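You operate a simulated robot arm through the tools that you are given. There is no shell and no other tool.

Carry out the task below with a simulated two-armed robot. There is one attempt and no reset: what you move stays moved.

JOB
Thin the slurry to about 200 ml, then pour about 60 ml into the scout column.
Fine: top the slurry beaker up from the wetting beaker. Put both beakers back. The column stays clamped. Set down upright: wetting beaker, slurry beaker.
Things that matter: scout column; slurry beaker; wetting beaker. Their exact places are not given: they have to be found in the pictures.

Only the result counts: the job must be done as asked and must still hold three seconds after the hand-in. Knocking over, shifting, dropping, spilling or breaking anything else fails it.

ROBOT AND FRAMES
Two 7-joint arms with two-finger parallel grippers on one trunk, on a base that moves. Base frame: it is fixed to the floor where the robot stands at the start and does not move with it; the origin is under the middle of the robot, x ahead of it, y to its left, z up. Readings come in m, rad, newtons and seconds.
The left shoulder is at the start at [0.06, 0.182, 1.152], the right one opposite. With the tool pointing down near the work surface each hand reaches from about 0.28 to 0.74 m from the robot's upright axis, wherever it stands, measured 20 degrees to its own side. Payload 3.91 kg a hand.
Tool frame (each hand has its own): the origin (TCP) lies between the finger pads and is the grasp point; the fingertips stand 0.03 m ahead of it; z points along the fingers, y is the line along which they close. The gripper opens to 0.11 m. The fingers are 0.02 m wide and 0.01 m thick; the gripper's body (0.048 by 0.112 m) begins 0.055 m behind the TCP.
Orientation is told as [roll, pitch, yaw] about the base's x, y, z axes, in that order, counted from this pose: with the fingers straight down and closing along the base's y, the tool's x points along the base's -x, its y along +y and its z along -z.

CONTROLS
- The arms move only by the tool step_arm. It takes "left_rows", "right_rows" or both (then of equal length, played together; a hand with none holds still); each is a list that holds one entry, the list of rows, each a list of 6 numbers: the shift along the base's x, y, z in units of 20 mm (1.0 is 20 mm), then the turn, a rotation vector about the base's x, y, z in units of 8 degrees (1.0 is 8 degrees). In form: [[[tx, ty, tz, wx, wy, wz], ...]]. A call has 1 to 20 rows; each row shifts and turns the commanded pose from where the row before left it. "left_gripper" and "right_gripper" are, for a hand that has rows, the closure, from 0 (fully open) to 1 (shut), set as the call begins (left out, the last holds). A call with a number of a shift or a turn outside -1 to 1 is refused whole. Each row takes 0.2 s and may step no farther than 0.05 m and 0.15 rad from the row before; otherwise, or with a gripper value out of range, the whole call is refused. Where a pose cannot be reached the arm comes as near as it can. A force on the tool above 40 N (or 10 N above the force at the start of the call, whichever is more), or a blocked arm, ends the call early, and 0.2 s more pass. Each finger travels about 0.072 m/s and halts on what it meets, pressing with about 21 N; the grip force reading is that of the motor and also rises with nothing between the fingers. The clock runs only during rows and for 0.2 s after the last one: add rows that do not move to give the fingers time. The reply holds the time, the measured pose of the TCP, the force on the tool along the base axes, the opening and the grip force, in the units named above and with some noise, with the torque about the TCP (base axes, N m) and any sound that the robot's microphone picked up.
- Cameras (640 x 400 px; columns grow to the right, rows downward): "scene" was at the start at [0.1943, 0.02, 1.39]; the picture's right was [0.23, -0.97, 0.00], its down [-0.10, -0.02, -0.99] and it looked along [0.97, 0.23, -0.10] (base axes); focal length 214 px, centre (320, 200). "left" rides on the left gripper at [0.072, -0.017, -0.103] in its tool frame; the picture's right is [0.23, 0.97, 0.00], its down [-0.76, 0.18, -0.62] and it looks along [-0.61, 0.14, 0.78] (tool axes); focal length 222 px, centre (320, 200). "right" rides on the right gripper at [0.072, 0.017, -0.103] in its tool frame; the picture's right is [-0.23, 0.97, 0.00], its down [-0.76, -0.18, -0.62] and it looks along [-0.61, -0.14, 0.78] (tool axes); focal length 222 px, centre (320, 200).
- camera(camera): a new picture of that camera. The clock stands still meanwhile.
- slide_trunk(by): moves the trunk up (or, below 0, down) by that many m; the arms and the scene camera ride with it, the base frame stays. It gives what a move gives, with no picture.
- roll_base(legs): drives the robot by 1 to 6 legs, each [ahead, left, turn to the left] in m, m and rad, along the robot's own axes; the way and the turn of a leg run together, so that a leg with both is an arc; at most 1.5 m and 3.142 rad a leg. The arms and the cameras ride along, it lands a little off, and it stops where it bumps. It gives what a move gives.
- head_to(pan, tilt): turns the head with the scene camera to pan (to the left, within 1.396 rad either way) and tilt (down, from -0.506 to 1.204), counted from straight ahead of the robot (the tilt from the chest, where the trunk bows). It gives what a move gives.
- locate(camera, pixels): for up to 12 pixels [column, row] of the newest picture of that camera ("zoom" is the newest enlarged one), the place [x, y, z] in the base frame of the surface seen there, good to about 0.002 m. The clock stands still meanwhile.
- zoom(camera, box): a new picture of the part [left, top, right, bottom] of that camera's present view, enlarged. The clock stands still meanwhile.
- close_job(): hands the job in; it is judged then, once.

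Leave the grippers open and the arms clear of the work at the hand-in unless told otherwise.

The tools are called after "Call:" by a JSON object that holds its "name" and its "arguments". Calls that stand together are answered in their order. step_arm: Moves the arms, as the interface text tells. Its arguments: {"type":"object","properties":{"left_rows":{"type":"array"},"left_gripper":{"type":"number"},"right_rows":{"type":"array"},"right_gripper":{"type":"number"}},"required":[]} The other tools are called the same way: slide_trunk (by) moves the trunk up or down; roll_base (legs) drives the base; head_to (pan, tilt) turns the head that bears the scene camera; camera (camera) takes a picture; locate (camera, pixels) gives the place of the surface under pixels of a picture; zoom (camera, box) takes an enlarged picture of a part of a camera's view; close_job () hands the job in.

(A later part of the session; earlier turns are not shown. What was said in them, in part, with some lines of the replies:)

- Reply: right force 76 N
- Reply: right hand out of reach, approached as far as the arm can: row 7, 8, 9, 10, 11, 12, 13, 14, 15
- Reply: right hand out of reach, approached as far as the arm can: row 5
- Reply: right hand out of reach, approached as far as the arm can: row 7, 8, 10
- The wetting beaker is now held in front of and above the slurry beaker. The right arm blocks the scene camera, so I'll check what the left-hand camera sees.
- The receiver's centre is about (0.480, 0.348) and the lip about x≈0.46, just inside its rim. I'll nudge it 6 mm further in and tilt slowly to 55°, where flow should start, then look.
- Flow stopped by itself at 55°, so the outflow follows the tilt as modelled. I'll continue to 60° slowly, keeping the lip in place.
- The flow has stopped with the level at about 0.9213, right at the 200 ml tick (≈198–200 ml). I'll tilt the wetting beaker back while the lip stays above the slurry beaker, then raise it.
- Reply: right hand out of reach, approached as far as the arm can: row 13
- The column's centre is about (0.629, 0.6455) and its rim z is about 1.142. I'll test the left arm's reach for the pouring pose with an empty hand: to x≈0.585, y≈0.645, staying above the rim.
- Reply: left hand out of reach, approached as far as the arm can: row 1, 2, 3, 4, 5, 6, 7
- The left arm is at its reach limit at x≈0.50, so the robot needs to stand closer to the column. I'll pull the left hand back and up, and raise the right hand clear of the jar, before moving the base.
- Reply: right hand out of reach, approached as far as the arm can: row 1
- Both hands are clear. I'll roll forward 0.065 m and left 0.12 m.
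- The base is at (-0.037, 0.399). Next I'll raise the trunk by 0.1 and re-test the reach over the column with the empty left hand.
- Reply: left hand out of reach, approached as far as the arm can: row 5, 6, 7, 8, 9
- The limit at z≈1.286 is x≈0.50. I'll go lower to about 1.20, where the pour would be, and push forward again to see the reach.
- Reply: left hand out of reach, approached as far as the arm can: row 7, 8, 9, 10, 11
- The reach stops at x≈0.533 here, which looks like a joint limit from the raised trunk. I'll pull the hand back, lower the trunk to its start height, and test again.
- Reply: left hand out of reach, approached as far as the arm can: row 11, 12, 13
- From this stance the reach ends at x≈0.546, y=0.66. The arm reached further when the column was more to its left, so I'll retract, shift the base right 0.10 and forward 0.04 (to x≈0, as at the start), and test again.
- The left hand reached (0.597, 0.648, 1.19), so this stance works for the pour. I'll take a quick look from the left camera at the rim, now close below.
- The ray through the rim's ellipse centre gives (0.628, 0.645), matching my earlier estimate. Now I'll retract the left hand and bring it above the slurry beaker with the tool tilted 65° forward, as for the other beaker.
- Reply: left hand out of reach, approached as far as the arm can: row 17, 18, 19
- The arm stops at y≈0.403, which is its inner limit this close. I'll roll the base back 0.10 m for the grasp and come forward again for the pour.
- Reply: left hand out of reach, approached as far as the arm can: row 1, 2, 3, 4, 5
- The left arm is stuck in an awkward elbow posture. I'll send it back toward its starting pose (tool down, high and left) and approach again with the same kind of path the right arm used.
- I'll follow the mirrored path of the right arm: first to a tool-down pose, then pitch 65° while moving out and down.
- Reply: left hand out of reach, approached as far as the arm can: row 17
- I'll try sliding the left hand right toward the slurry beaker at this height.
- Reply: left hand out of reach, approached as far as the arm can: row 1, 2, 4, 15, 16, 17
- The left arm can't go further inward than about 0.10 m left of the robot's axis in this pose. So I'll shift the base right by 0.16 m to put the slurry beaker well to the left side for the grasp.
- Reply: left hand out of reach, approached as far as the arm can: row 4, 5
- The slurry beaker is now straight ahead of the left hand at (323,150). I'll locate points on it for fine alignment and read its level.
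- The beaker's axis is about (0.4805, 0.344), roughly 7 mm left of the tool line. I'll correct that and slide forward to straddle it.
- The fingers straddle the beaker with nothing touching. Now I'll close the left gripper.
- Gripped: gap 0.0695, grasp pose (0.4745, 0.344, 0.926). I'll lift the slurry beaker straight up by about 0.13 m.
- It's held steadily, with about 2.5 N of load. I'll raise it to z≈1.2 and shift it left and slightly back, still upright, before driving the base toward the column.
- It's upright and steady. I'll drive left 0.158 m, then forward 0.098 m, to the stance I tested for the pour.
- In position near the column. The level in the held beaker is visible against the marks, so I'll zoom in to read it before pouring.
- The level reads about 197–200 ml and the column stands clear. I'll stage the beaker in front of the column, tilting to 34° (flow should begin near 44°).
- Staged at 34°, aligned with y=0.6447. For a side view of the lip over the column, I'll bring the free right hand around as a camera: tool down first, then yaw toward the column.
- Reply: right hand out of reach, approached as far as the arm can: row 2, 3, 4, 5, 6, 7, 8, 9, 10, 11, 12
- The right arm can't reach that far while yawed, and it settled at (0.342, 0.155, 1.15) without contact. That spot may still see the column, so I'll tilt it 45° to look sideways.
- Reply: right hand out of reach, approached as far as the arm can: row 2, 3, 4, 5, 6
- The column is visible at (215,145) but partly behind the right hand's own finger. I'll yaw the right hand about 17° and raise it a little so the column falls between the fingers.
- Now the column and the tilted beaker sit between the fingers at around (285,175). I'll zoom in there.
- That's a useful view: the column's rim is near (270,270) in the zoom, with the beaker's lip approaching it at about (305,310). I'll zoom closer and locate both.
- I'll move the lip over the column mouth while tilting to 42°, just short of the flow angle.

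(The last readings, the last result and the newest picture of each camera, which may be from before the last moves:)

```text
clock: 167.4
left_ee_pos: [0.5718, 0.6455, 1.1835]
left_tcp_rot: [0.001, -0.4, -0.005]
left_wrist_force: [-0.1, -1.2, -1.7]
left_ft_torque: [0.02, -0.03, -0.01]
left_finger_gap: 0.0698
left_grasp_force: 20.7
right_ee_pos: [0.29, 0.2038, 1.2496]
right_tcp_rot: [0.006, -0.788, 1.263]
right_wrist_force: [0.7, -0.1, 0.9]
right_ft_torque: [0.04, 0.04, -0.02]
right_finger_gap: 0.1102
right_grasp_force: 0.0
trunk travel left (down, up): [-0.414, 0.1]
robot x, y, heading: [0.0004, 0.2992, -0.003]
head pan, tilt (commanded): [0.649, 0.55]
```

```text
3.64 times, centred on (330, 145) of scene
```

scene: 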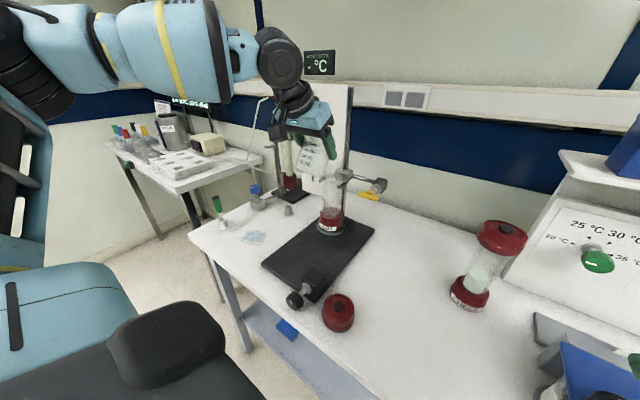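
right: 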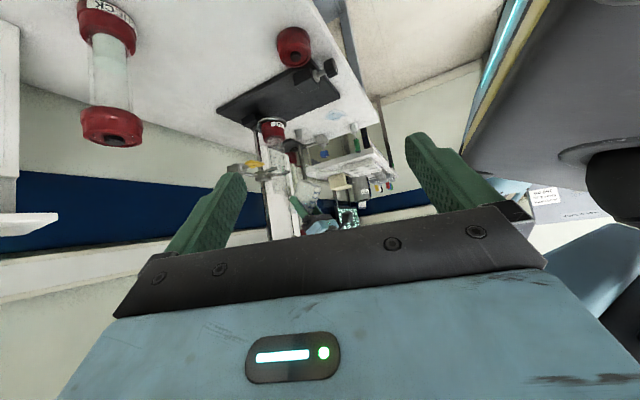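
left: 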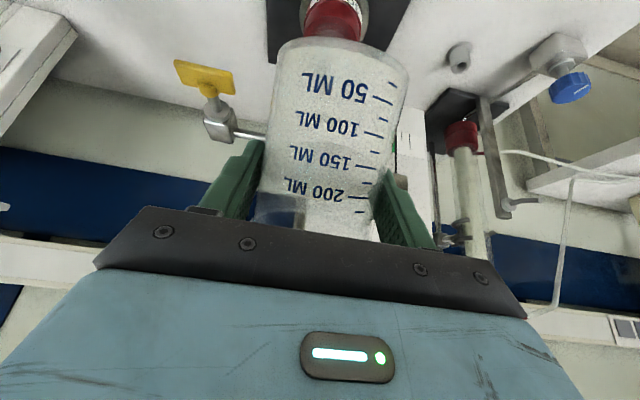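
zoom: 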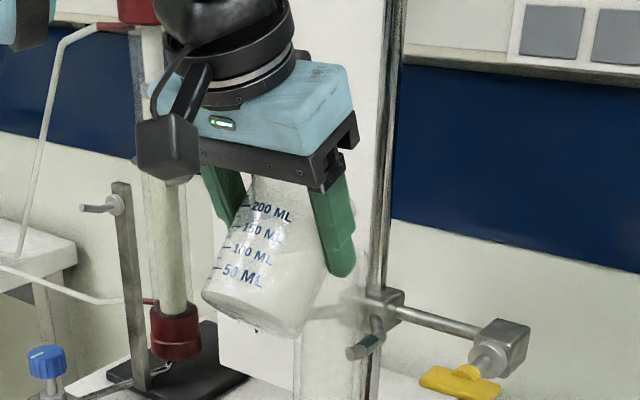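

The lip is over the column mouth, about 15 mm inside its front edge, with no flow yet. I'll tilt slowly to 46° and look.

Call:
{"name": "step_arm", "arguments": {"left_rows": [[[0, 0, 0.033, 0, 0.125, 0], [0, 0, 0.033, 0, 0.125, 0], [0, 0, 0.033, 0, 0.125, 0], [0, 0, 0.033, 0, 0.125, 0], [0, 0, 0, 0, 0, 0]]]}}

Call:
{"name": "zoom", "arguments": {"camera": "right", "box": [255, 125, 335, 220]}}

Call:
{"name": "zoom", "arguments": {"camera": "scene", "box": [290, 140, 370, 240]}}

```text
clock: 168.6
left_ee_pos: [0.5722, 0.6454, 1.1865]
left_tcp_rot: [0.003, -0.329, -0.005]
left_wrist_force: [-0.3, 0.0, -2.0]
left_ft_torque: [0.0, -0.04, -0.01]
left_finger_gap: 0.0695
left_grasp_force: 20.7
right_ee_pos: [0.2914, 0.2042, 1.25]
right_tcp_rot: [0.005, -0.788, 1.263]
right_wrist_force: [-0.4, -0.2, -1.4]
right_ft_torque: [0.0, -0.01, -0.01]
right_finger_gap: 0.1102
right_grasp_force: 0.2
trunk travel left (down, up): [-0.414, 0.1]
robot x, y, heading: [-0.0047, 0.2954, -0.012]
head pan, tilt (commanded): [0.649, 0.55]
```

```text
4.21 times, centred on (295, 172) of right
```

zoom: 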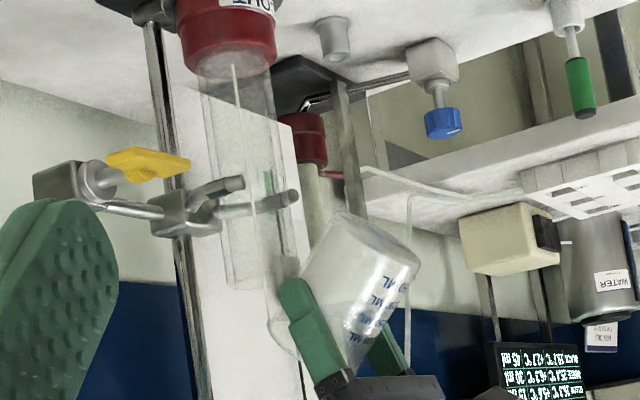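

```text
4.00 times, centred on (330, 190) of scene
```

zoom: 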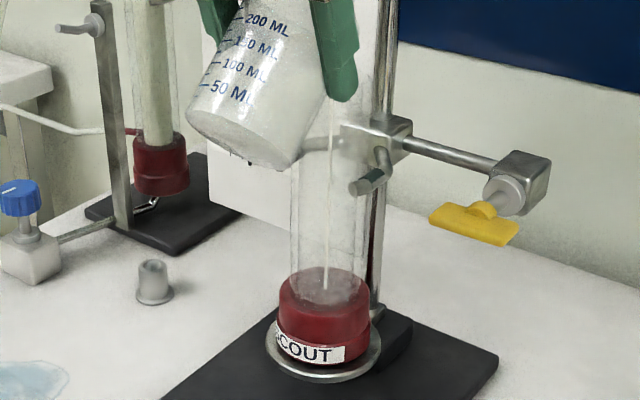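

A white stream runs straight down the middle of the column. I'll go on slowly to 52° and hold.

Call:
{"name": "step_arm", "arguments": {"left_rows": [[[0.006, 0, 0.027, 0, 0.094, 0], [0.006, 0, 0.027, 0, 0.094, 0], [0.006, 0, 0.027, 0, 0.094, 0], [0.006, 0, 0.027, 0, 0.094, 0], [0.006, 0, 0.027, 0, 0.094, 0], [0.006, 0, 0.027, 0, 0.094, 0], [0.006, 0, 0.027, 0, 0.094, 0], [0.006, 0, 0.027, 0, 0.094, 0], [0, 0, 0, 0, 0, 0], [0, 0, 0, 0, 0, 0], [0, 0, 0, 0, 0, 0]]]}}

Call:
{"name": "zoom", "arguments": {"camera": "scene", "box": [290, 140, 370, 240]}}

Call:
{"name": "zoom", "arguments": {"camera": "right", "box": [255, 125, 335, 220]}}

```text
clock: 171.0
left_ee_pos: [0.5727, 0.6447, 1.1902]
left_tcp_rot: [0.004, -0.225, -0.006]
left_wrist_force: [-0.1, 0.8, -3.8]
left_ft_torque: [-0.01, 0.01, -0.02]
left_finger_gap: 0.0697
left_grasp_force: 20.3
right_ee_pos: [0.2898, 0.2026, 1.2499]
right_tcp_rot: [0.005, -0.786, 1.262]
right_wrist_force: [0.7, -0.4, -0.5]
right_ft_torque: [-0.02, -0.03, 0.0]
right_finger_gap: 0.1101
right_grasp_force: 0.1
trunk travel left (down, up): [-0.414, 0.1]
robot x, y, heading: [-0.0008, 0.2979, -0.006]
head pan, tilt (commanded): [0.649, 0.55]
```

```text
4.00 times, centred on (330, 190) of scene
```

zoom: 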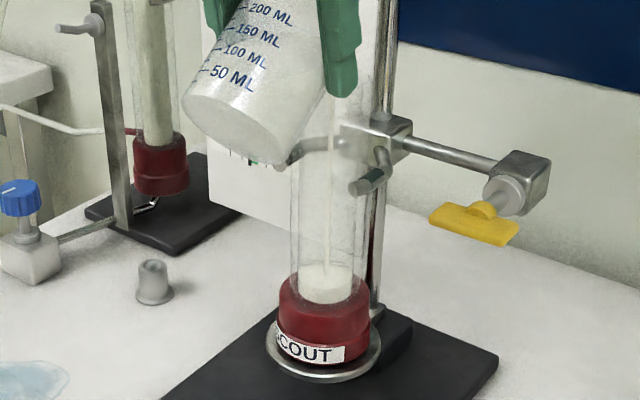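

```text
4.21 times, centred on (295, 172) of right
```

zoom: 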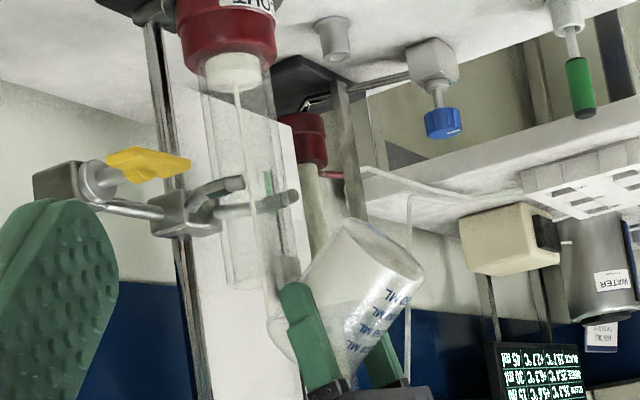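

The slurry is collecting in the column. I'll locate the surface there while the stream continues.

Call:
{"name": "locate", "arguments": {"camera": "zoom", "pixels": [[220, 50], [235, 48]]}}

Call:
{"name": "step_arm", "arguments": {"left_rows": [[[0, 0, 0, 0, 0, 0], [0, 0, 0, 0, 0, 0], [0, 0, 0, 0, 0, 0], [0, 0, 0, 0, 0, 0], [0, 0, 0, 0, 0, 0]]]}}

Call:
{"name": "zoom", "arguments": {"camera": "scene", "box": [290, 140, 370, 240]}}

Call:
{"name": "locate", "arguments": {"camera": "zoom", "pixels": [[310, 272], [318, 275], [340, 268], [345, 275], [326, 280], [335, 280], [310, 282], [326, 300], [310, 300], [326, 268]]}}

```text
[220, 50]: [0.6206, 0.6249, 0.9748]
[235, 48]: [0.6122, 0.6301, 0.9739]
```

```text
clock: 172.2
left_ee_pos: [0.5726, 0.6439, 1.1887]
left_tcp_rot: [0.002, -0.228, -0.005]
left_wrist_force: [1.0, 0.8, -2.2]
left_ft_torque: [-0.01, -0.04, 0.0]
left_finger_gap: 0.0696
left_grasp_force: 20.9
right_ee_pos: [0.2901, 0.2028, 1.2496]
right_tcp_rot: [0.003, -0.786, 1.26]
right_wrist_force: [0.4, -0.2, 0.7]
right_ft_torque: [-0.01, -0.01, 0.01]
right_finger_gap: 0.11
right_grasp_force: 0.0
trunk travel left (down, up): [-0.414, 0.1]
robot x, y, heading: [-0.0028, 0.2975, -0.003]
head pan, tilt (commanded): [0.649, 0.55]
```

```text
4.00 times, centred on (330, 190) of scene
```

zoom: 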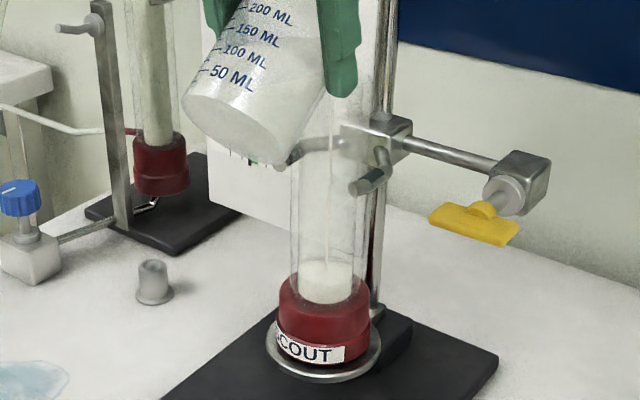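

```text
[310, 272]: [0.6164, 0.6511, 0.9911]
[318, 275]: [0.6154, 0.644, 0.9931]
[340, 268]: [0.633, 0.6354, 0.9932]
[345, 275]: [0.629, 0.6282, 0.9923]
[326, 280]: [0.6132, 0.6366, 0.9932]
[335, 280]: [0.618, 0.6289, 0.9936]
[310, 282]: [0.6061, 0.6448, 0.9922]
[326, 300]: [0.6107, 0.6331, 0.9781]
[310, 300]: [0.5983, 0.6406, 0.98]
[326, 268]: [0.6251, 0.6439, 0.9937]
```

The surface in the column is at about 0.993. The tilt-to-volume model matched the first pour closely and predicts about 57.3° for 60 ml delivered. I'll go to 56° and let it settle.

Call:
{"name": "step_arm", "arguments": {"left_rows": [[[0.009, 0, 0.021, 0, 0.0625, 0], [0.009, 0, 0.021, 0, 0.0625, 0], [0.009, 0, 0.021, 0, 0.0625, 0], [0.009, 0, 0.021, 0, 0.0625, 0], [0.009, 0, 0.021, 0, 0.0625, 0], [0.009, 0, 0.021, 0, 0.0625, 0], [0.009, 0, 0.021, 0, 0.0625, 0], [0.009, 0, 0.021, 0, 0.0625, 0], [0, 0, 0, 0, 0, 0], [0, 0, 0, 0, 0, 0], [0, 0, 0, 0, 0, 0], [0, 0, 0, 0, 0, 0], [0, 0, 0, 0, 0, 0]]]}}

Call:
{"name": "zoom", "arguments": {"camera": "scene", "box": [290, 140, 370, 240]}}

Call:
{"name": "locate", "arguments": {"camera": "zoom", "pixels": [[310, 262], [318, 265], [340, 258], [345, 265], [326, 270], [338, 270], [310, 272], [326, 258], [345, 270], [335, 262]]}}

Call:
{"name": "zoom", "arguments": {"camera": "right", "box": [255, 125, 335, 220]}}

```text
clock: 175.0
left_ee_pos: [0.5732, 0.6455, 1.1917]
left_tcp_rot: [0.003, -0.158, -0.006]
left_wrist_force: [0.2, 0.6, -1.6]
left_ft_torque: [0.01, -0.04, -0.01]
left_finger_gap: 0.0695
left_grasp_force: 21.0
right_ee_pos: [0.2899, 0.2022, 1.2494]
right_tcp_rot: [0.005, -0.787, 1.262]
right_wrist_force: [-0.3, -0.8, 1.0]
right_ft_torque: [0.0, -0.02, 0.02]
right_finger_gap: 0.1099
right_grasp_force: 0.1
trunk travel left (down, up): [-0.414, 0.1]
robot x, y, heading: [-0.0002, 0.2936, -0.007]
head pan, tilt (commanded): [0.649, 0.55]
```

```text
4.00 times, centred on (330, 190) of scene
```

zoom: 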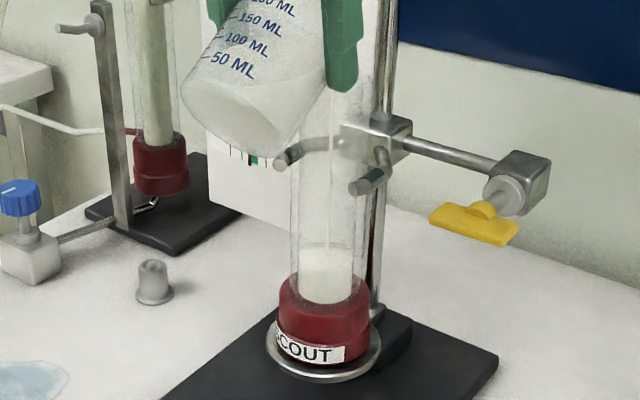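

```text
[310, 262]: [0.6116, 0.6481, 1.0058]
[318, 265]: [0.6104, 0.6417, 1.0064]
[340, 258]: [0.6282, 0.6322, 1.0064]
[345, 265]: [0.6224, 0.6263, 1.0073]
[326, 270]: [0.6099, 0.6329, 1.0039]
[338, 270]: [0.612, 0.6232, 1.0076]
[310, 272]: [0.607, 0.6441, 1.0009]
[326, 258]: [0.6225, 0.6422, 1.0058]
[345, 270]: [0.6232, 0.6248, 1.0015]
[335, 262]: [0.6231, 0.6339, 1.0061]
```

```text
4.21 times, centred on (295, 172) of right
```

zoom: 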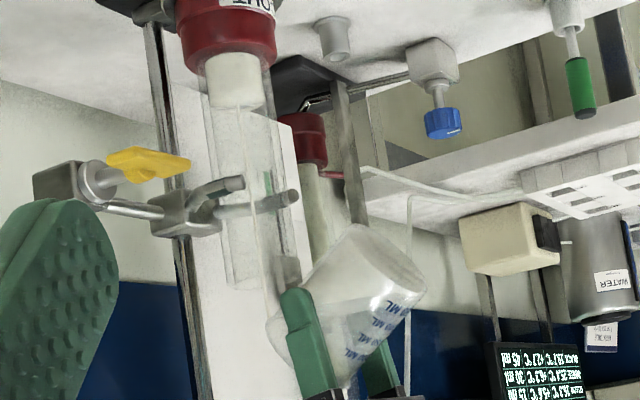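

The column surface has reached about 1.006 and the stream is thinning. I'll hold and let it settle at 56°.

Call:
{"name": "step_arm", "arguments": {"left_rows": [[[0, 0, 0, 0, 0, 0], [0, 0, 0, 0, 0, 0], [0, 0, 0, 0, 0, 0], [0, 0, 0, 0, 0, 0], [0, 0, 0, 0, 0, 0], [0, 0, 0, 0, 0, 0], [0, 0, 0, 0, 0, 0]]]}}

Call:
{"name": "zoom", "arguments": {"camera": "scene", "box": [290, 140, 370, 240]}}

Call:
{"name": "locate", "arguments": {"camera": "zoom", "pixels": [[310, 258], [318, 258], [340, 254], [345, 258], [318, 252], [338, 260], [312, 262], [326, 262], [322, 255], [335, 256]]}}

```text
clock: 176.6
left_ee_pos: [0.5721, 0.6444, 1.1925]
left_tcp_rot: [0.002, -0.158, -0.005]
left_wrist_force: [0.6, -0.4, -2.0]
left_ft_torque: [-0.02, -0.04, -0.02]
left_finger_gap: 0.0694
left_grasp_force: 21.5
right_ee_pos: [0.2903, 0.2029, 1.25]
right_tcp_rot: [0.004, -0.786, 1.261]
right_wrist_force: [-0.3, -0.8, 0.0]
right_ft_torque: [0.0, 0.02, 0.01]
right_finger_gap: 0.1101
right_grasp_force: 0.0
trunk travel left (down, up): [-0.414, 0.1]
robot x, y, heading: [-0.0021, 0.2999, -0.009]
head pan, tilt (commanded): [0.649, 0.55]
```

```text
4.00 times, centred on (330, 190) of scene
```

zoom: 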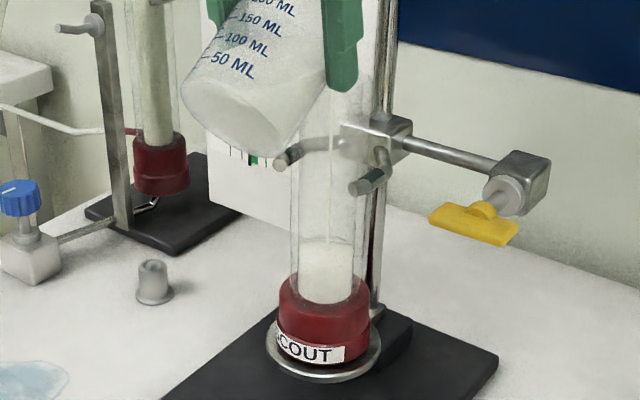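

```text
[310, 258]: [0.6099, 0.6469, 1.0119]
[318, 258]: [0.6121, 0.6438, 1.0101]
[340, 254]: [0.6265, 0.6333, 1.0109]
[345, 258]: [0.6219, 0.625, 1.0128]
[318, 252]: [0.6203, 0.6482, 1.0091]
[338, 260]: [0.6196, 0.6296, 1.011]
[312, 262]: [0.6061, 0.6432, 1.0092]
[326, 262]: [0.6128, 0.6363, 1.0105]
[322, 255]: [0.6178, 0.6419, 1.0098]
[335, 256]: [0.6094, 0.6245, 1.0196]
```

The surface is at about 1.0105 (≈52 ml). I'll tilt the last 1.2° to about 57.2° and hold.

Call:
{"name": "step_arm", "arguments": {"left_rows": [[[0.01, 0, 0.018, 0, 0.05, 0], [0.01, 0, 0.018, 0, 0.05, 0], [0.01, 0, 0.018, 0, 0.05, 0], [0, 0, 0, 0, 0, 0], [0, 0, 0, 0, 0, 0], [0, 0, 0, 0, 0, 0], [0, 0, 0, 0, 0, 0]]]}}

Call:
{"name": "zoom", "arguments": {"camera": "scene", "box": [290, 140, 370, 240]}}

Call:
{"name": "locate", "arguments": {"camera": "zoom", "pixels": [[310, 252], [318, 252], [340, 248], [345, 252], [318, 247], [342, 256], [312, 256], [324, 256], [322, 250], [338, 252]]}}

```text
clock: 178.2
left_ee_pos: [0.574, 0.6443, 1.1927]
left_tcp_rot: [0.002, -0.137, -0.004]
left_wrist_force: [-0.3, 0.6, -1.8]
left_ft_torque: [0.0, -0.04, -0.02]
left_finger_gap: 0.0699
left_grasp_force: 20.1
right_ee_pos: [0.2897, 0.2035, 1.2498]
right_tcp_rot: [0.005, -0.786, 1.26]
right_wrist_force: [0.4, 0.8, 0.7]
right_ft_torque: [0.01, 0.01, -0.01]
right_finger_gap: 0.11
right_grasp_force: 0.1
trunk travel left (down, up): [-0.414, 0.1]
robot x, y, heading: [-0.001, 0.2957, 0.001]
head pan, tilt (commanded): [0.649, 0.55]
```

```text
4.00 times, centred on (330, 190) of scene
```

zoom: 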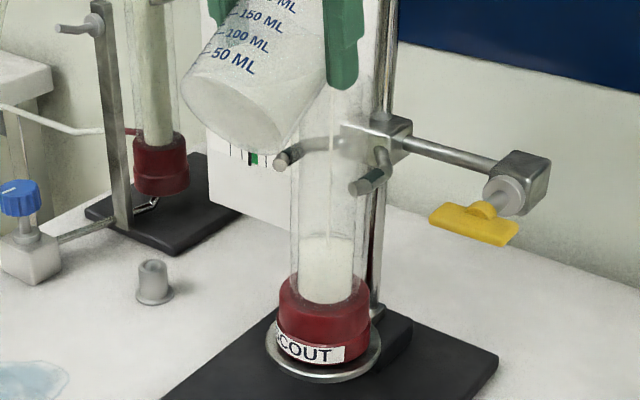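

```text
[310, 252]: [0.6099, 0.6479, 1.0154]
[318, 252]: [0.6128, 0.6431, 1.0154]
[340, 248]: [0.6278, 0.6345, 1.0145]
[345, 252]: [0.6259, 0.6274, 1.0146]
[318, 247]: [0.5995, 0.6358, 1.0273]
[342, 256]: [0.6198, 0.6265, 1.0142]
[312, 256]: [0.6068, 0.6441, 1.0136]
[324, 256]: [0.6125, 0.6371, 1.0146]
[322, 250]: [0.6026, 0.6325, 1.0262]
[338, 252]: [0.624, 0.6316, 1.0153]
```

The surface is at about 1.0147 (≈57–58 ml). A short hold will show whether more comes.

Call:
{"name": "step_arm", "arguments": {"left_rows": [[[0, 0, 0, 0, 0, 0], [0, 0, 0, 0, 0, 0], [0, 0, 0, 0, 0, 0], [0, 0, 0, 0, 0, 0], [0, 0, 0, 0, 0, 0]]]}}

Call:
{"name": "zoom", "arguments": {"camera": "scene", "box": [290, 140, 370, 240]}}

Call:
{"name": "locate", "arguments": {"camera": "zoom", "pixels": [[310, 250], [318, 250], [340, 246], [345, 250], [330, 252], [342, 254], [312, 254], [324, 253], [336, 248], [338, 252], [326, 245], [330, 290]]}}

Call:
{"name": "zoom", "arguments": {"camera": "right", "box": [255, 125, 335, 220]}}

```text
clock: 179.4
left_ee_pos: [0.5741, 0.6454, 1.1932]
left_tcp_rot: [0.003, -0.135, -0.003]
left_wrist_force: [0.7, -1.7, -2.2]
left_ft_torque: [0.04, -0.02, 0.03]
left_finger_gap: 0.0696
left_grasp_force: 20.6
right_ee_pos: [0.2892, 0.2035, 1.2495]
right_tcp_rot: [0.005, -0.788, 1.261]
right_wrist_force: [0.2, 0.3, 0.3]
right_ft_torque: [-0.02, -0.01, 0.0]
right_finger_gap: 0.1098
right_grasp_force: 0.1
trunk travel left (down, up): [-0.414, 0.1]
robot x, y, heading: [-0.0018, 0.2958, -0.01]
head pan, tilt (commanded): [0.649, 0.55]
```

```text
4.00 times, centred on (330, 190) of scene
```

zoom: 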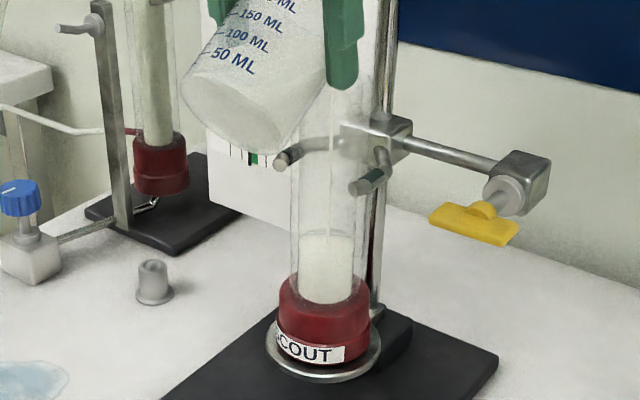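

```text
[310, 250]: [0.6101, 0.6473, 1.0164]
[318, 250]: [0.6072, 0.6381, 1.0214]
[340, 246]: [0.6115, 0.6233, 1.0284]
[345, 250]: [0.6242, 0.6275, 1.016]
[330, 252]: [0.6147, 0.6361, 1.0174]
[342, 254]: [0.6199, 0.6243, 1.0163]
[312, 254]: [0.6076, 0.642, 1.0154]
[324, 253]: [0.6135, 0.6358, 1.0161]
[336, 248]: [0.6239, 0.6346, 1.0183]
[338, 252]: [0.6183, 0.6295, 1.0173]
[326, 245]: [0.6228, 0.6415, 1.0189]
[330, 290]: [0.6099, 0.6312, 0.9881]
```

```text
4.21 times, centred on (295, 172) of right
```

zoom: 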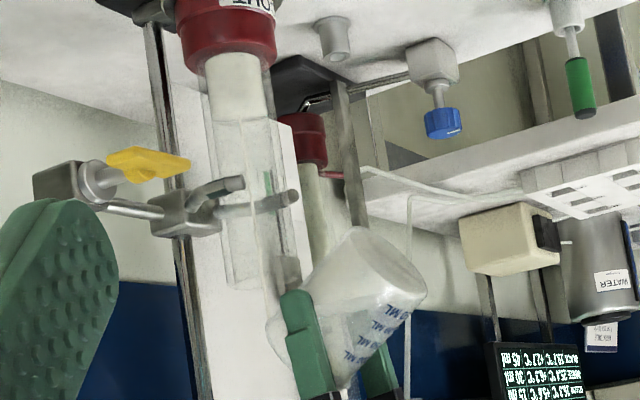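

The surface is at about 1.0165 (≈60 ml) and the stream has ended. I'll tilt back with the lip still over the column mouth, then withdraw.

Call:
{"name": "step_arm", "arguments": {"left_rows": [[[-0.036, 0, -0.03, 0, -0.3, 0], [-0.036, 0, -0.03, 0, -0.3, 0], [-0.036, 0, -0.03, 0, -0.3, 0], [-0.036, 0, -0.03, 0, -0.3, 0], [-0.036, 0, -0.03, 0, -0.3, 0], [0, 0, 0, 0, 0, 0], [-0.124, 0, 0.09, 0, -0.229, 0], [-0.124, 0, 0.09, 0, -0.229, 0], [-0.124, 0, 0.09, 0, -0.229, 0], [-0.124, 0, 0.09, 0, -0.229, 0], [-0.124, 0, 0.09, 0, -0.229, 0], [-0.124, 0, 0.09, 0, -0.229, 0], [0, 0, 0, 0, 0, 0]]]}}

Call:
{"name": "zoom", "arguments": {"camera": "right", "box": [255, 125, 335, 220]}}

Call:
{"name": "zoom", "arguments": {"camera": "scene", "box": [270, 100, 390, 240]}}

```text
clock: 182.2
left_ee_pos: [0.5555, 0.6465, 1.2013]
left_tcp_rot: [0.003, -0.537, -0.006]
left_wrist_force: [-0.2, -0.5, -1.8]
left_ft_torque: [0.02, 0.0, -0.01]
left_finger_gap: 0.0693
left_grasp_force: 20.6
right_ee_pos: [0.2911, 0.2022, 1.2486]
right_tcp_rot: [0.006, -0.786, 1.261]
right_wrist_force: [0.2, 0.1, 0.4]
right_ft_torque: [0.03, -0.01, -0.01]
right_finger_gap: 0.1099
right_grasp_force: 0.0
trunk travel left (down, up): [-0.414, 0.1]
robot x, y, heading: [-0.0023, 0.3, -0.004]
head pan, tilt (commanded): [0.649, 0.55]
```

```text
4.21 times, centred on (295, 172) of right
```

zoom: 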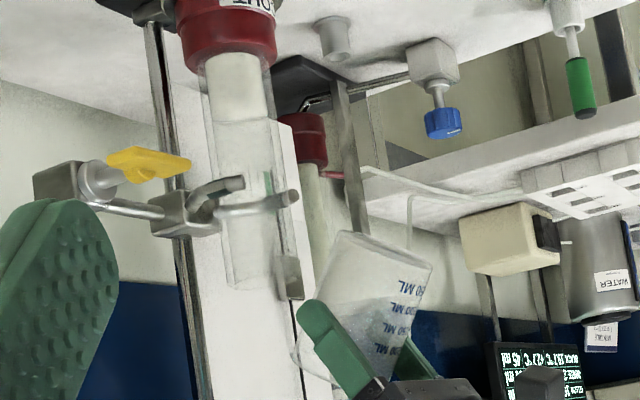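

```text
2.86 times, centred on (330, 170) of scene
```

zoom: 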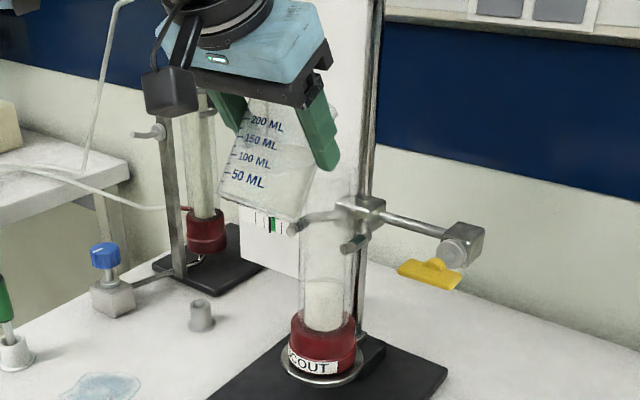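

Clean withdrawal, with no drips visible. Now I'll bring the slurry beaker fully upright and back away from the column.

Call:
{"name": "step_arm", "arguments": {"left_rows": [[[-0.258, -0.15, 0.03, 0, -0.4755, 0], [-0.258, -0.15, 0.03, 0, -0.4755, 0], [-0.258, -0.15, 0.03, 0, -0.4755, 0], [-0.258, -0.15, 0.03, 0, -0.4755, 0], [-0.258, -0.15, 0.03, 0, -0.4755, 0], [-0.258, -0.15, 0.03, 0, -0.4755, 0], [-0.258, -0.15, 0.03, 0, -0.4755, 0], [-0.258, -0.15, 0.03, 0, -0.4755, 0], [-0.258, -0.15, 0.03, 0, -0.4755, 0], [0, 0, 0, 0, 0, 0]]]}}

Call:
{"name": "zoom", "arguments": {"camera": "left", "box": [250, 30, 420, 240]}}

Call:
{"name": "zoom", "arguments": {"camera": "right", "box": [255, 125, 355, 225]}}

```text
clock: 184.4
left_ee_pos: [0.5088, 0.619, 1.2065]
left_tcp_rot: [0.009, -1.135, -0.01]
left_wrist_force: [0.2, 0.4, -2.8]
left_ft_torque: [0.02, 0.02, 0.01]
left_finger_gap: 0.0694
left_grasp_force: 21.0
right_ee_pos: [0.2904, 0.2032, 1.2502]
right_tcp_rot: [0.006, -0.785, 1.263]
right_wrist_force: [-0.3, 0.2, 0.0]
right_ft_torque: [0.01, 0.0, -0.01]
right_finger_gap: 0.1101
right_grasp_force: 0.0
trunk travel left (down, up): [-0.414, 0.1]
robot x, y, heading: [0.0044, 0.2988, -0.001]
head pan, tilt (commanded): [0.649, 0.55]
```

```text
1.90 times, centred on (335, 135) of left
```

zoom: 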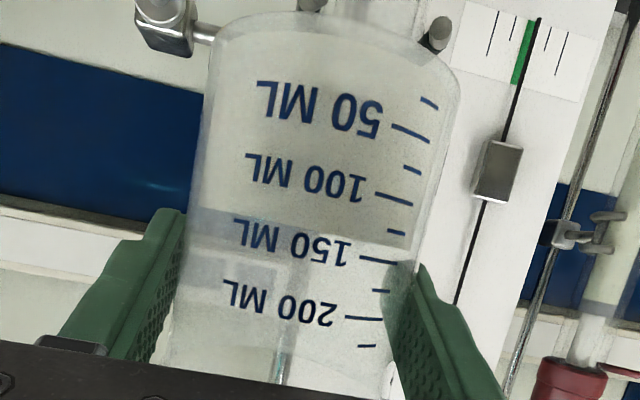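

```text
4.00 times, centred on (305, 175) of right
```

zoom: 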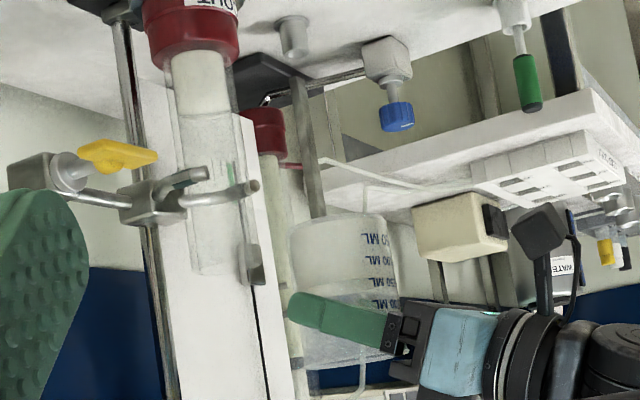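

The beaker now reads about 138 ml, so about 60 ml went into the column. I'll drive back the way I came: backward 0.098 m, then right 0.158 m.

Call:
{"name": "roll_base", "arguments": {"legs": [[-0.098, 0, 0]]}}

Call:
{"name": "roll_base", "arguments": {"legs": [[0, -0.158, 0]]}}

Call:
{"name": "head_to", "arguments": {"pan": 0.5, "tilt": 0.75}}

Call:
{"name": "camera", "arguments": {"camera": "scene"}}

```text
clock: 185.5
left_ee_pos: [0.4108, 0.6197, 1.2073]
left_tcp_rot: [0.01, -1.133, -0.011]
left_wrist_force: [0.0, -0.7, -1.6]
left_ft_torque: [0.04, 0.03, 0.0]
left_finger_gap: 0.0696
left_grasp_force: 21.1
right_ee_pos: [0.1925, 0.2023, 1.2505]
right_tcp_rot: [0.006, -0.786, 1.261]
right_wrist_force: [0.1, -0.1, -0.8]
right_ft_torque: [-0.04, 0.01, -0.03]
right_finger_gap: 0.1102
right_grasp_force: 0.1
trunk travel left (down, up): [-0.414, 0.1]
robot x, y, heading: [-0.0959, 0.2982, -0.006]
head pan, tilt (commanded): [0.649, 0.55]
```

```text
clock: 187.6
left_ee_pos: [0.4094, 0.4612, 1.2071]
left_tcp_rot: [0.011, -1.134, -0.01]
left_wrist_force: [0.1, 0.4, -1.3]
left_ft_torque: [-0.02, -0.01, 0.02]
left_finger_gap: 0.0695
left_grasp_force: 20.5
right_ee_pos: [0.1919, 0.0451, 1.2498]
right_tcp_rot: [0.005, -0.787, 1.263]
right_wrist_force: [0.5, -0.4, 0.0]
right_ft_torque: [0.03, 0.0, -0.02]
right_finger_gap: 0.11
right_grasp_force: 0.0
trunk travel left (down, up): [-0.414, 0.1]
robot x, y, heading: [-0.0957, 0.1394, -0.004]
head pan, tilt (commanded): [0.649, 0.55]
```

```text
clock: 188.3
left_ee_pos: [0.411, 0.4615, 1.2064]
left_tcp_rot: [0.012, -1.133, -0.008]
left_wrist_force: [0.5, 0.1, -1.7]
left_ft_torque: [-0.03, 0.01, 0.01]
left_finger_gap: 0.0695
left_grasp_force: 21.1
right_ee_pos: [0.1909, 0.0441, 1.2466]
right_tcp_rot: [0.002, -0.778, 1.27]
right_wrist_force: [-15.1, -25.7, -30.8]
right_ft_torque: [1.76, -2.6, 1.21]
right_finger_gap: 0.1098
right_grasp_force: 0.0
trunk travel left (down, up): [-0.414, 0.1]
robot x, y, heading: [-0.0943, 0.1428, -0.005]
head pan, tilt (commanded): [0.499, 0.75]
```

```text
taken
```

scene: 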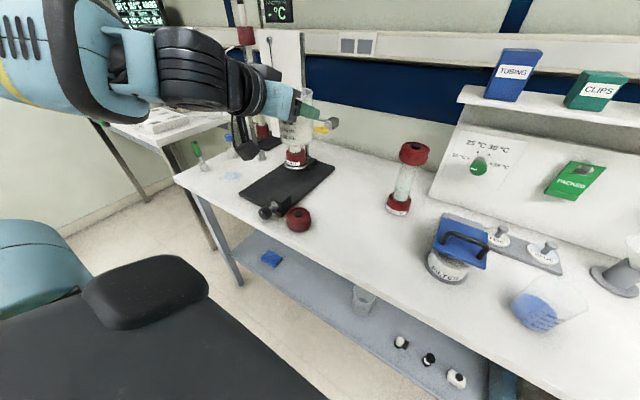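

The right wrist now reads about 43 N: the head is touching the parked right hand. I'll move that hand forward, right and down, away from the head.

Call:
{"name": "step_arm", "arguments": {"right_rows": [[[0.6, -0.5, -0.4, 0, 0, 0], [0.8, -0.6, -0.4, 0, 0, 0], [0.8, -0.8, -0.4, 0, 0, 0], [0.8, -0.8, -0.2, 0, 0, 0], [0.8, -0.8, 0, 0, 0, 0], [0.6, -0.8, 0, 0, 0, 0]]]}}

```text
clock: 189.7
left_ee_pos: [0.4099, 0.4618, 1.2067]
left_tcp_rot: [0.011, -1.133, -0.007]
left_wrist_force: [0.6, 0.3, -1.8]
left_ft_torque: [-0.02, 0.01, 0.01]
left_finger_gap: 0.0695
left_grasp_force: 20.6
right_ee_pos: [0.267, -0.0196, 1.2328]
right_tcp_rot: [0.005, -0.783, 1.256]
right_wrist_force: [0.4, -0.2, 0.2]
right_ft_torque: [0.01, 0.0, -0.01]
right_finger_gap: 0.11
right_grasp_force: 0.1
right hand out of reach, approached as far as the arm can: row 5, 6
trunk travel left (down, up): [-0.414, 0.1]
robot x, y, heading: [-0.0997, 0.1344, -0.002]
head pan, tilt (commanded): [0.499, 0.75]
```

Freed, with force back to zero. Now I'll carry the slurry beaker back above its place at (0.4735, 0.344).

Call:
{"name": "step_arm", "arguments": {"left_rows": [[[0.1, -0.2, -0.3, 0, 0, 0], [0.25, -0.47, -0.58, 0, 0, 0], [0.25, -0.47, -0.58, 0, 0, 0], [0.25, -0.47, -0.58, 0, 0, 0], [0.25, -0.47, -0.58, 0, 0, 0], [0.25, -0.47, -0.58, 0, 0, 0], [0.25, -0.47, -0.58, 0, 0, 0], [0.25, -0.47, -0.58, 0, 0, 0], [0.25, -0.47, -0.58, 0, 0, 0], [0.25, -0.47, -0.58, 0, 0, 0], [0.25, -0.47, -0.58, 0, 0, 0], [0.25, -0.47, -0.58, 0, 0, 0], [0.25, -0.47, -0.58, 0, 0, 0], [0.1, -0.2, -0.2, 0, 0, 0], [0, 0, 0, 0, 0, 0]]]}}

Call:
{"name": "camera", "arguments": {"camera": "scene"}}

```text
clock: 192.9
left_ee_pos: [0.4759, 0.34, 1.0591]
left_tcp_rot: [0.01, -1.131, -0.01]
left_wrist_force: [-0.2, -0.3, -1.4]
left_ft_torque: [0.02, 0.02, -0.02]
left_finger_gap: 0.0699
left_grasp_force: 21.6
right_ee_pos: [0.2671, -0.02, 1.2331]
right_tcp_rot: [0.004, -0.786, 1.258]
right_wrist_force: [0.4, -0.6, -1.3]
right_ft_torque: [0.0, 0.02, 0.01]
right_finger_gap: 0.11
right_grasp_force: 0.2
trunk travel left (down, up): [-0.414, 0.1]
robot x, y, heading: [-0.1016, 0.1387, -0.002]
head pan, tilt (commanded): [0.499, 0.75]
```

```text
taken
```

scene: 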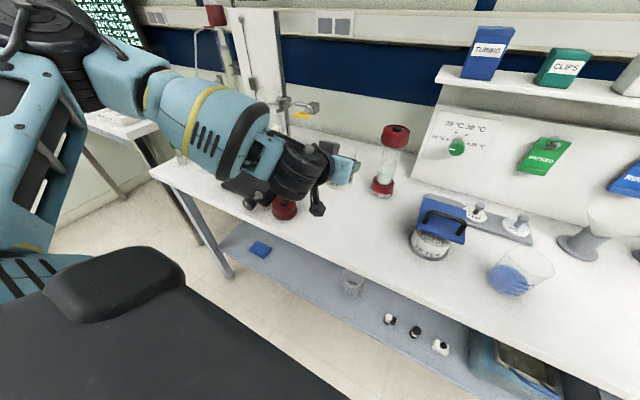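

Fine-adjusting to the grasp position, then descending to about 4 mm above contact.

Call:
{"name": "step_arm", "arguments": {"left_rows": [[[-0.07, 0.2, -0.3, 0, -0.029, 0], [0, 0, -0.8, 0, 0, 0], [0, 0, -0.9, 0, 0, 0], [0, 0, -0.9, 0, 0, 0], [0, 0, -0.9, 0, 0, 0], [0, 0, -0.9, 0, 0, 0], [0, 0, -0.8, 0, 0, 0], [0, 0, -0.6, 0, 0, 0], [0, 0, -0.3, 0, 0, 0], [0, 0, 0, 0, 0, 0], [0, 0, 0, 0, 0, 0]]]}}

Call:
{"name": "camera", "arguments": {"camera": "left"}}

```text
clock: 195.3
left_ee_pos: [0.4727, 0.3451, 0.9294]
left_tcp_rot: [0.01, -1.136, -0.01]
left_wrist_force: [0.3, 1.1, -1.8]
left_ft_torque: [0.0, -0.04, -0.03]
left_finger_gap: 0.0694
left_grasp_force: 21.4
right_ee_pos: [0.2679, -0.0191, 1.2334]
right_tcp_rot: [0.006, -0.787, 1.257]
right_wrist_force: [0.4, 0.4, -0.1]
right_ft_torque: [0.02, -0.01, -0.01]
right_finger_gap: 0.1101
right_grasp_force: 0.0
trunk travel left (down, up): [-0.414, 0.1]
robot x, y, heading: [-0.0973, 0.1396, 0.0]
head pan, tilt (commanded): [0.499, 0.75]
```

```text
taken
```

left: 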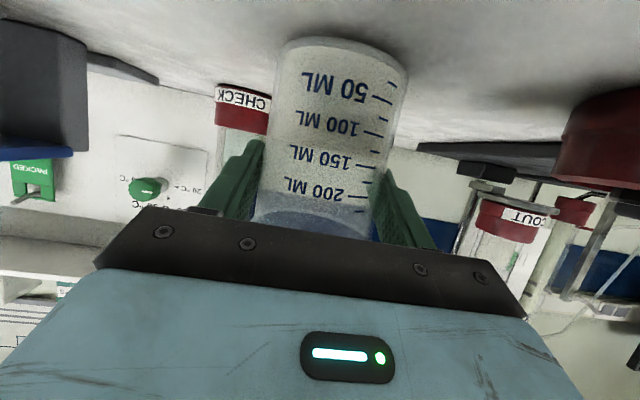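

Now the last millimetres in small steps, watching the force.

Call:
{"name": "step_arm", "arguments": {"left_rows": [[[0, 0, -0.06, 0, 0, 0], [0, 0, -0.05, 0, 0, 0], [0, 0, -0.04, 0, 0, 0], [0, 0, 0, 0, 0, 0]]]}}

```text
clock: 196.3
left_ee_pos: [0.4726, 0.344, 0.9271]
left_tcp_rot: [0.009, -1.136, -0.01]
left_wrist_force: [0.3, 0.4, -1.8]
left_ft_torque: [0.02, 0.04, -0.01]
left_finger_gap: 0.0694
left_grasp_force: 21.3
right_ee_pos: [0.2663, -0.0207, 1.2334]
right_tcp_rot: [0.007, -0.785, 1.257]
right_wrist_force: [0.0, -0.5, -0.5]
right_ft_torque: [0.0, 0.02, 0.0]
right_finger_gap: 0.11
right_grasp_force: 0.1
trunk travel left (down, up): [-0.414, 0.1]
robot x, y, heading: [-0.0998, 0.1374, -0.007]
head pan, tilt (commanded): [0.499, 0.75]
```

No contact yet at 0.927. A couple more small steps.

Call:
{"name": "step_arm", "arguments": {"left_rows": [[[0, 0, -0.04, 0, 0, 0], [0, 0, -0.03, 0, 0, 0], [0, 0, 0, 0, 0, 0]]]}}

```text
clock: 197.1
left_ee_pos: [0.4729, 0.3445, 0.9263]
left_tcp_rot: [0.009, -1.14, -0.007]
left_wrist_force: [-1.8, 3.1, 7.8]
left_ft_torque: [0.02, 0.28, -0.09]
left_finger_gap: 0.0694
left_grasp_force: 20.8
right_ee_pos: [0.266, -0.02, 1.2329]
right_tcp_rot: [0.006, -0.786, 1.259]
right_wrist_force: [0.2, -0.4, -0.5]
right_ft_torque: [0.01, -0.01, -0.01]
right_finger_gap: 0.11
right_grasp_force: 0.0
trunk travel left (down, up): [-0.414, 0.1]
robot x, y, heading: [-0.0959, 0.1365, 0.001]
head pan, tilt (commanded): [0.499, 0.75]
```

Contact: 7.8 N upward at z≈0.926, the original grasp height. I'll open the left gripper.

Call:
{"name": "step_arm", "arguments": {"left_rows": [[[0, 0, 0.02, 0, 0, 0], [0, 0, 0, 0, 0, 0], [0, 0, 0, 0, 0, 0], [0, 0, 0, 0, 0, 0], [0, 0, 0, 0, 0, 0]]], "left_gripper": 0}}

Call:
{"name": "camera", "arguments": {"camera": "left"}}

```text
clock: 198.3
left_ee_pos: [0.4736, 0.3436, 0.9254]
left_tcp_rot: [0.01, -1.137, -0.008]
left_wrist_force: [-0.4, -0.5, -0.9]
left_ft_torque: [0.0, 0.02, 0.01]
left_finger_gap: 0.1099
left_grasp_force: 0.0
right_ee_pos: [0.2658, -0.0209, 1.2326]
right_tcp_rot: [0.004, -0.785, 1.256]
right_wrist_force: [-0.1, 0.6, 0.7]
right_ft_torque: [0.03, 0.02, 0.01]
right_finger_gap: 0.1102
right_grasp_force: 0.0
trunk travel left (down, up): [-0.414, 0.1]
robot x, y, heading: [-0.1012, 0.138, -0.008]
head pan, tilt (commanded): [0.499, 0.75]
```

```text
taken
```

left: 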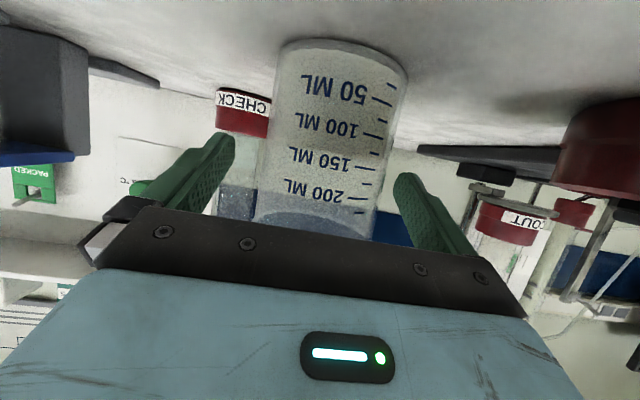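

Released, and the beaker stands upright. I'll withdraw the left hand straight back and then up.

Call:
{"name": "step_arm", "arguments": {"left_rows": [[[-0.3, 0, 0, 0, 0, 0], [-0.6, 0, 0, 0, 0, 0], [-0.9, 0, 0, 0, 0, 0], [-0.9, 0, 0, 0, 0, 0], [-0.9, 0, 0, 0, 0, 0], [-0.9, 0, 0, 0, 0, 0], [-0.3, 0, 0.3, 0, 0, 0], [0, 0, 0.9, 0, 0, 0], [0, 0.2, 1, 0, 0, 0], [0, 0.2, 1, 0, 0, 0], [0, 0.2, 1, 0, 0, 0], [0, 0.2, 1, 0, 0, 0], [0, 0.2, 1, 0, 0, 0], [0, 0.2, 1, 0, 0, 0], [0, 0, 0, 0, 0, 0]]]}}

Call:
{"name": "camera", "arguments": {"camera": "scene"}}

```text
clock: 201.5
left_ee_pos: [0.3903, 0.3671, 1.0691]
left_tcp_rot: [0.009, -1.136, -0.008]
left_wrist_force: [-0.1, 0.0, 0.6]
left_ft_torque: [0.04, -0.02, 0.0]
left_finger_gap: 0.11
left_grasp_force: 0.0
left hand out of reach, approached as far as the arm can: row 11, 12, 13
right_ee_pos: [0.2674, -0.0186, 1.2335]
right_tcp_rot: [0.006, -0.784, 1.256]
right_wrist_force: [-0.2, -0.6, 0.1]
right_ft_torque: [0.01, -0.01, -0.02]
right_finger_gap: 0.1101
right_grasp_force: 0.1
trunk travel left (down, up): [-0.414, 0.1]
robot x, y, heading: [-0.1013, 0.1404, -0.0]
head pan, tilt (commanded): [0.499, 0.75]
```

```text
taken
```

scene: 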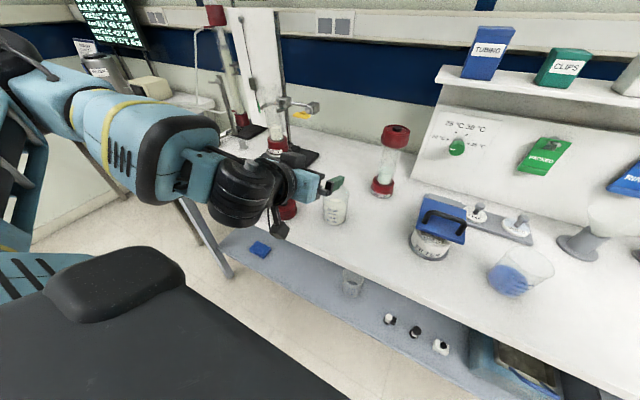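

The slurry beaker is back at (335,205). I'll move the left hand up and away to clear the work.

Call:
{"name": "step_arm", "arguments": {"left_rows": [[[-0.63, 0.45, 0.93, 0, 0.542, 0], [-0.63, 0.45, 0.93, 0, 0.542, 0], [-0.63, 0.45, 0.93, 0, 0.542, 0], [-0.63, 0.45, 0.93, 0, 0.542, 0], [-0.63, 0.45, 0.93, 0, 0.542, 0], [-0.63, 0.45, 0.93, 0, 0.542, 0], [-0.63, 0.45, 0.93, 0, 0.542, 0], [-0.63, 0.45, 0.93, 0, 0.542, 0], [-0.63, 0.45, 0.93, 0, 0.542, 0], [-0.63, 0.45, 0.93, 0, 0.542, 0], [-0.63, 0.45, 0.93, 0, 0.542, 0], [-0.63, 0.45, 0.93, 0, 0.542, 0], [-0.63, 0.45, 0.93, 0, 0.542, 0], [-0.63, 0.45, 0.93, 0, 0.542, 0], [-0.63, 0.45, 0.93, 0, 0.542, 0], [0, 0, 0, 0, 0, 0]]]}}

Call:
{"name": "camera", "arguments": {"camera": "scene"}}

```text
clock: 204.9
left_ee_pos: [0.2064, 0.503, 1.3471]
left_tcp_rot: [0.001, 0.0, -0.005]
left_wrist_force: [-0.4, -0.2, -0.7]
left_ft_torque: [0.01, 0.03, -0.06]
left_finger_gap: 0.1099
left_grasp_force: 0.1
left hand out of reach, approached as far as the arm can: row 1
right_ee_pos: [0.2665, -0.0198, 1.2339]
right_tcp_rot: [0.006, -0.785, 1.255]
right_wrist_force: [0.6, 0.3, -0.8]
right_ft_torque: [0.04, -0.01, 0.0]
right_finger_gap: 0.1098
right_grasp_force: 0.1
trunk travel left (down, up): [-0.414, 0.1]
robot x, y, heading: [-0.0956, 0.1396, -0.004]
head pan, tilt (commanded): [0.499, 0.75]
```

```text
taken
```

scene: 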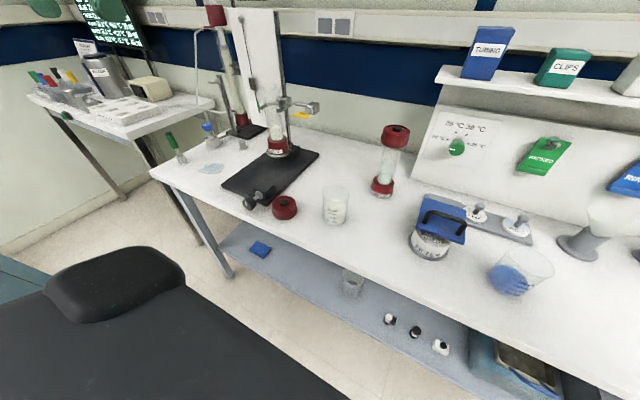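

Both arms are clear. Next I'll verify the result: levels in the slurry beaker, the column and the wetting beaker, and any spills.

Call:
{"name": "zoom", "arguments": {"camera": "scene", "box": [308, 175, 364, 235]}}

Call:
{"name": "locate", "arguments": {"camera": "zoom", "pixels": [[300, 180], [320, 180], [340, 180], [310, 200], [330, 200], [300, 215], [330, 215], [160, 90], [470, 90], [320, 240], [320, 170], [350, 200]]}}

Call:
{"name": "zoom", "arguments": {"camera": "scene", "box": [240, 85, 340, 185]}}

Call:
{"name": "zoom", "arguments": {"camera": "scene", "box": [470, 235, 570, 310]}}

```text
6.67 times, centred on (336, 205) of scene
```

zoom: 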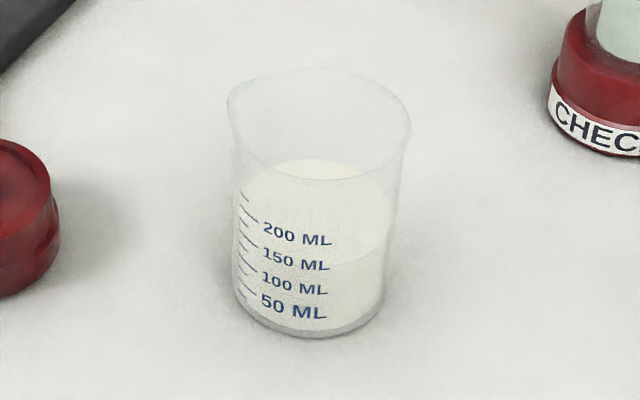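

```text
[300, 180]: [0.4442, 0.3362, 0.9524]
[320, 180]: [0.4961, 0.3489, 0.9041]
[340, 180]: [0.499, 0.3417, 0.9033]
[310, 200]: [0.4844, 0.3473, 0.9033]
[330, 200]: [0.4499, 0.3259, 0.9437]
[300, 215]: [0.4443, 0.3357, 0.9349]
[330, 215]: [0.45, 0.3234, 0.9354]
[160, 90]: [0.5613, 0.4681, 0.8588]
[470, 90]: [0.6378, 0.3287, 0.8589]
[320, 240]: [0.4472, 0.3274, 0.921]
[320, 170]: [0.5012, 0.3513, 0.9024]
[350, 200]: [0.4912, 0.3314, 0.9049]
```

```text
4.00 times, centred on (290, 135) of scene
```

zoom: 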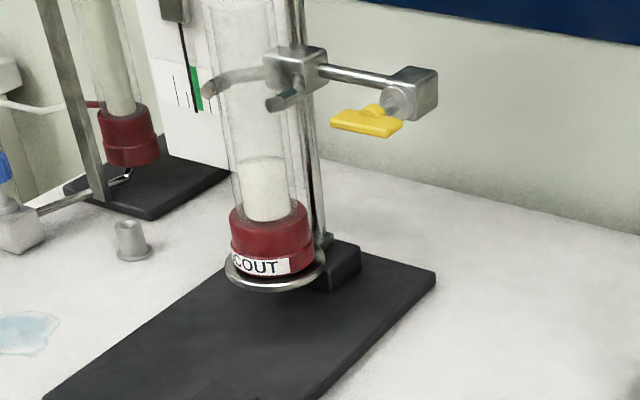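

```text
5.33 times, centred on (520, 272) of scene
```

zoom: 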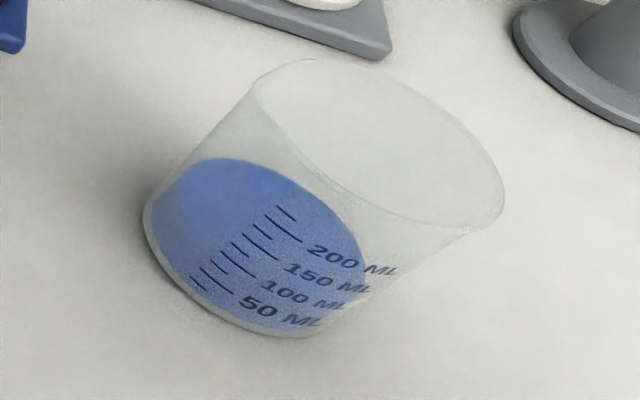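

The slurry beaker reads about 141 ml (z≈0.9036) after the pour, and all items stand upright with no new spill. One last check: the column's level is holding and the wetting beaker's level is right.

Call:
{"name": "zoom", "arguments": {"camera": "scene", "box": [240, 85, 340, 185]}}

Call:
{"name": "locate", "arguments": {"camera": "zoom", "pixels": [[255, 165], [265, 162], [275, 165], [265, 170], [262, 200], [275, 172]]}}

Call:
{"name": "step_arm", "arguments": {"left_rows": [[[0, 0, 0, 0, 0, 0], [0, 0, 0, 0, 0, 0]]], "right_rows": [[[0, 0, 0, 0, 0, 0], [0, 0, 0, 0, 0, 0]]]}}

```text
4.00 times, centred on (290, 135) of scene
```

zoom: 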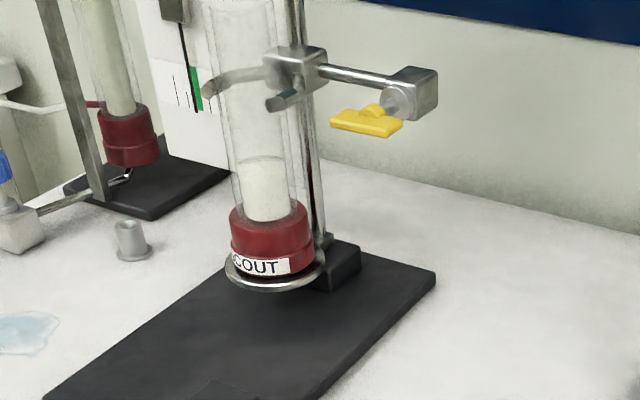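

```text
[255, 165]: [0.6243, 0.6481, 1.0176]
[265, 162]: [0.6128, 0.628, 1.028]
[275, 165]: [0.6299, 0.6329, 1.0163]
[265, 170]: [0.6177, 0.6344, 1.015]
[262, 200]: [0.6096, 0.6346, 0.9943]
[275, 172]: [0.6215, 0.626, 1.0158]
```

```text
clock: 205.5
left_ee_pos: [0.2067, 0.5031, 1.3474]
left_tcp_rot: [0.0, -0.001, -0.002]
left_wrist_force: [-0.9, -0.2, -0.4]
left_ft_torque: [0.03, 0.03, -0.03]
left_finger_gap: 0.11
left_grasp_force: 0.1
right_ee_pos: [0.266, -0.0208, 1.2326]
right_tcp_rot: [0.005, -0.783, 1.255]
right_wrist_force: [-0.5, 0.4, -0.2]
right_ft_torque: [0.0, 0.01, 0.04]
right_finger_gap: 0.1099
right_grasp_force: 0.0
trunk travel left (down, up): [-0.414, 0.1]
robot x, y, heading: [-0.0986, 0.1354, -0.001]
head pan, tilt (commanded): [0.499, 0.75]
```

The column level holds at about 1.016, both beakers stand upright in their places, the column is still clamped, and both grippers are open with no contact. I'm handing the job in.

Call:
{"name": "close_job", "arguments": {}}

```text
The job is handed in.
```

The job is done and handed in. I thinned the slurry to about 199 ml with roughly 75 ml from the wetting beaker, then poured about 58–60 ml into the scout column.

| Item | At hand-in |
|---|---|
| Scout column | about 58–60 ml of slurry, level steady, still clamped |
| Slurry beaker | about 140 ml left, upright in its original place |
| Wetting beaker | about 75 ml left, upright in its original place |

These volumes are my readings from the pictures, so they are good to a few millilitres.

I saw no spills, and nothing else on the bench looked moved. Twice the robot's head pressed against its own right hand, at the very start and while I was driving back with the slurry beaker. Neither touched the glassware. Both grippers are open and the arms are clear of the work. The robot now stands about 0.14 m left of and 0.10 m behind where it began.
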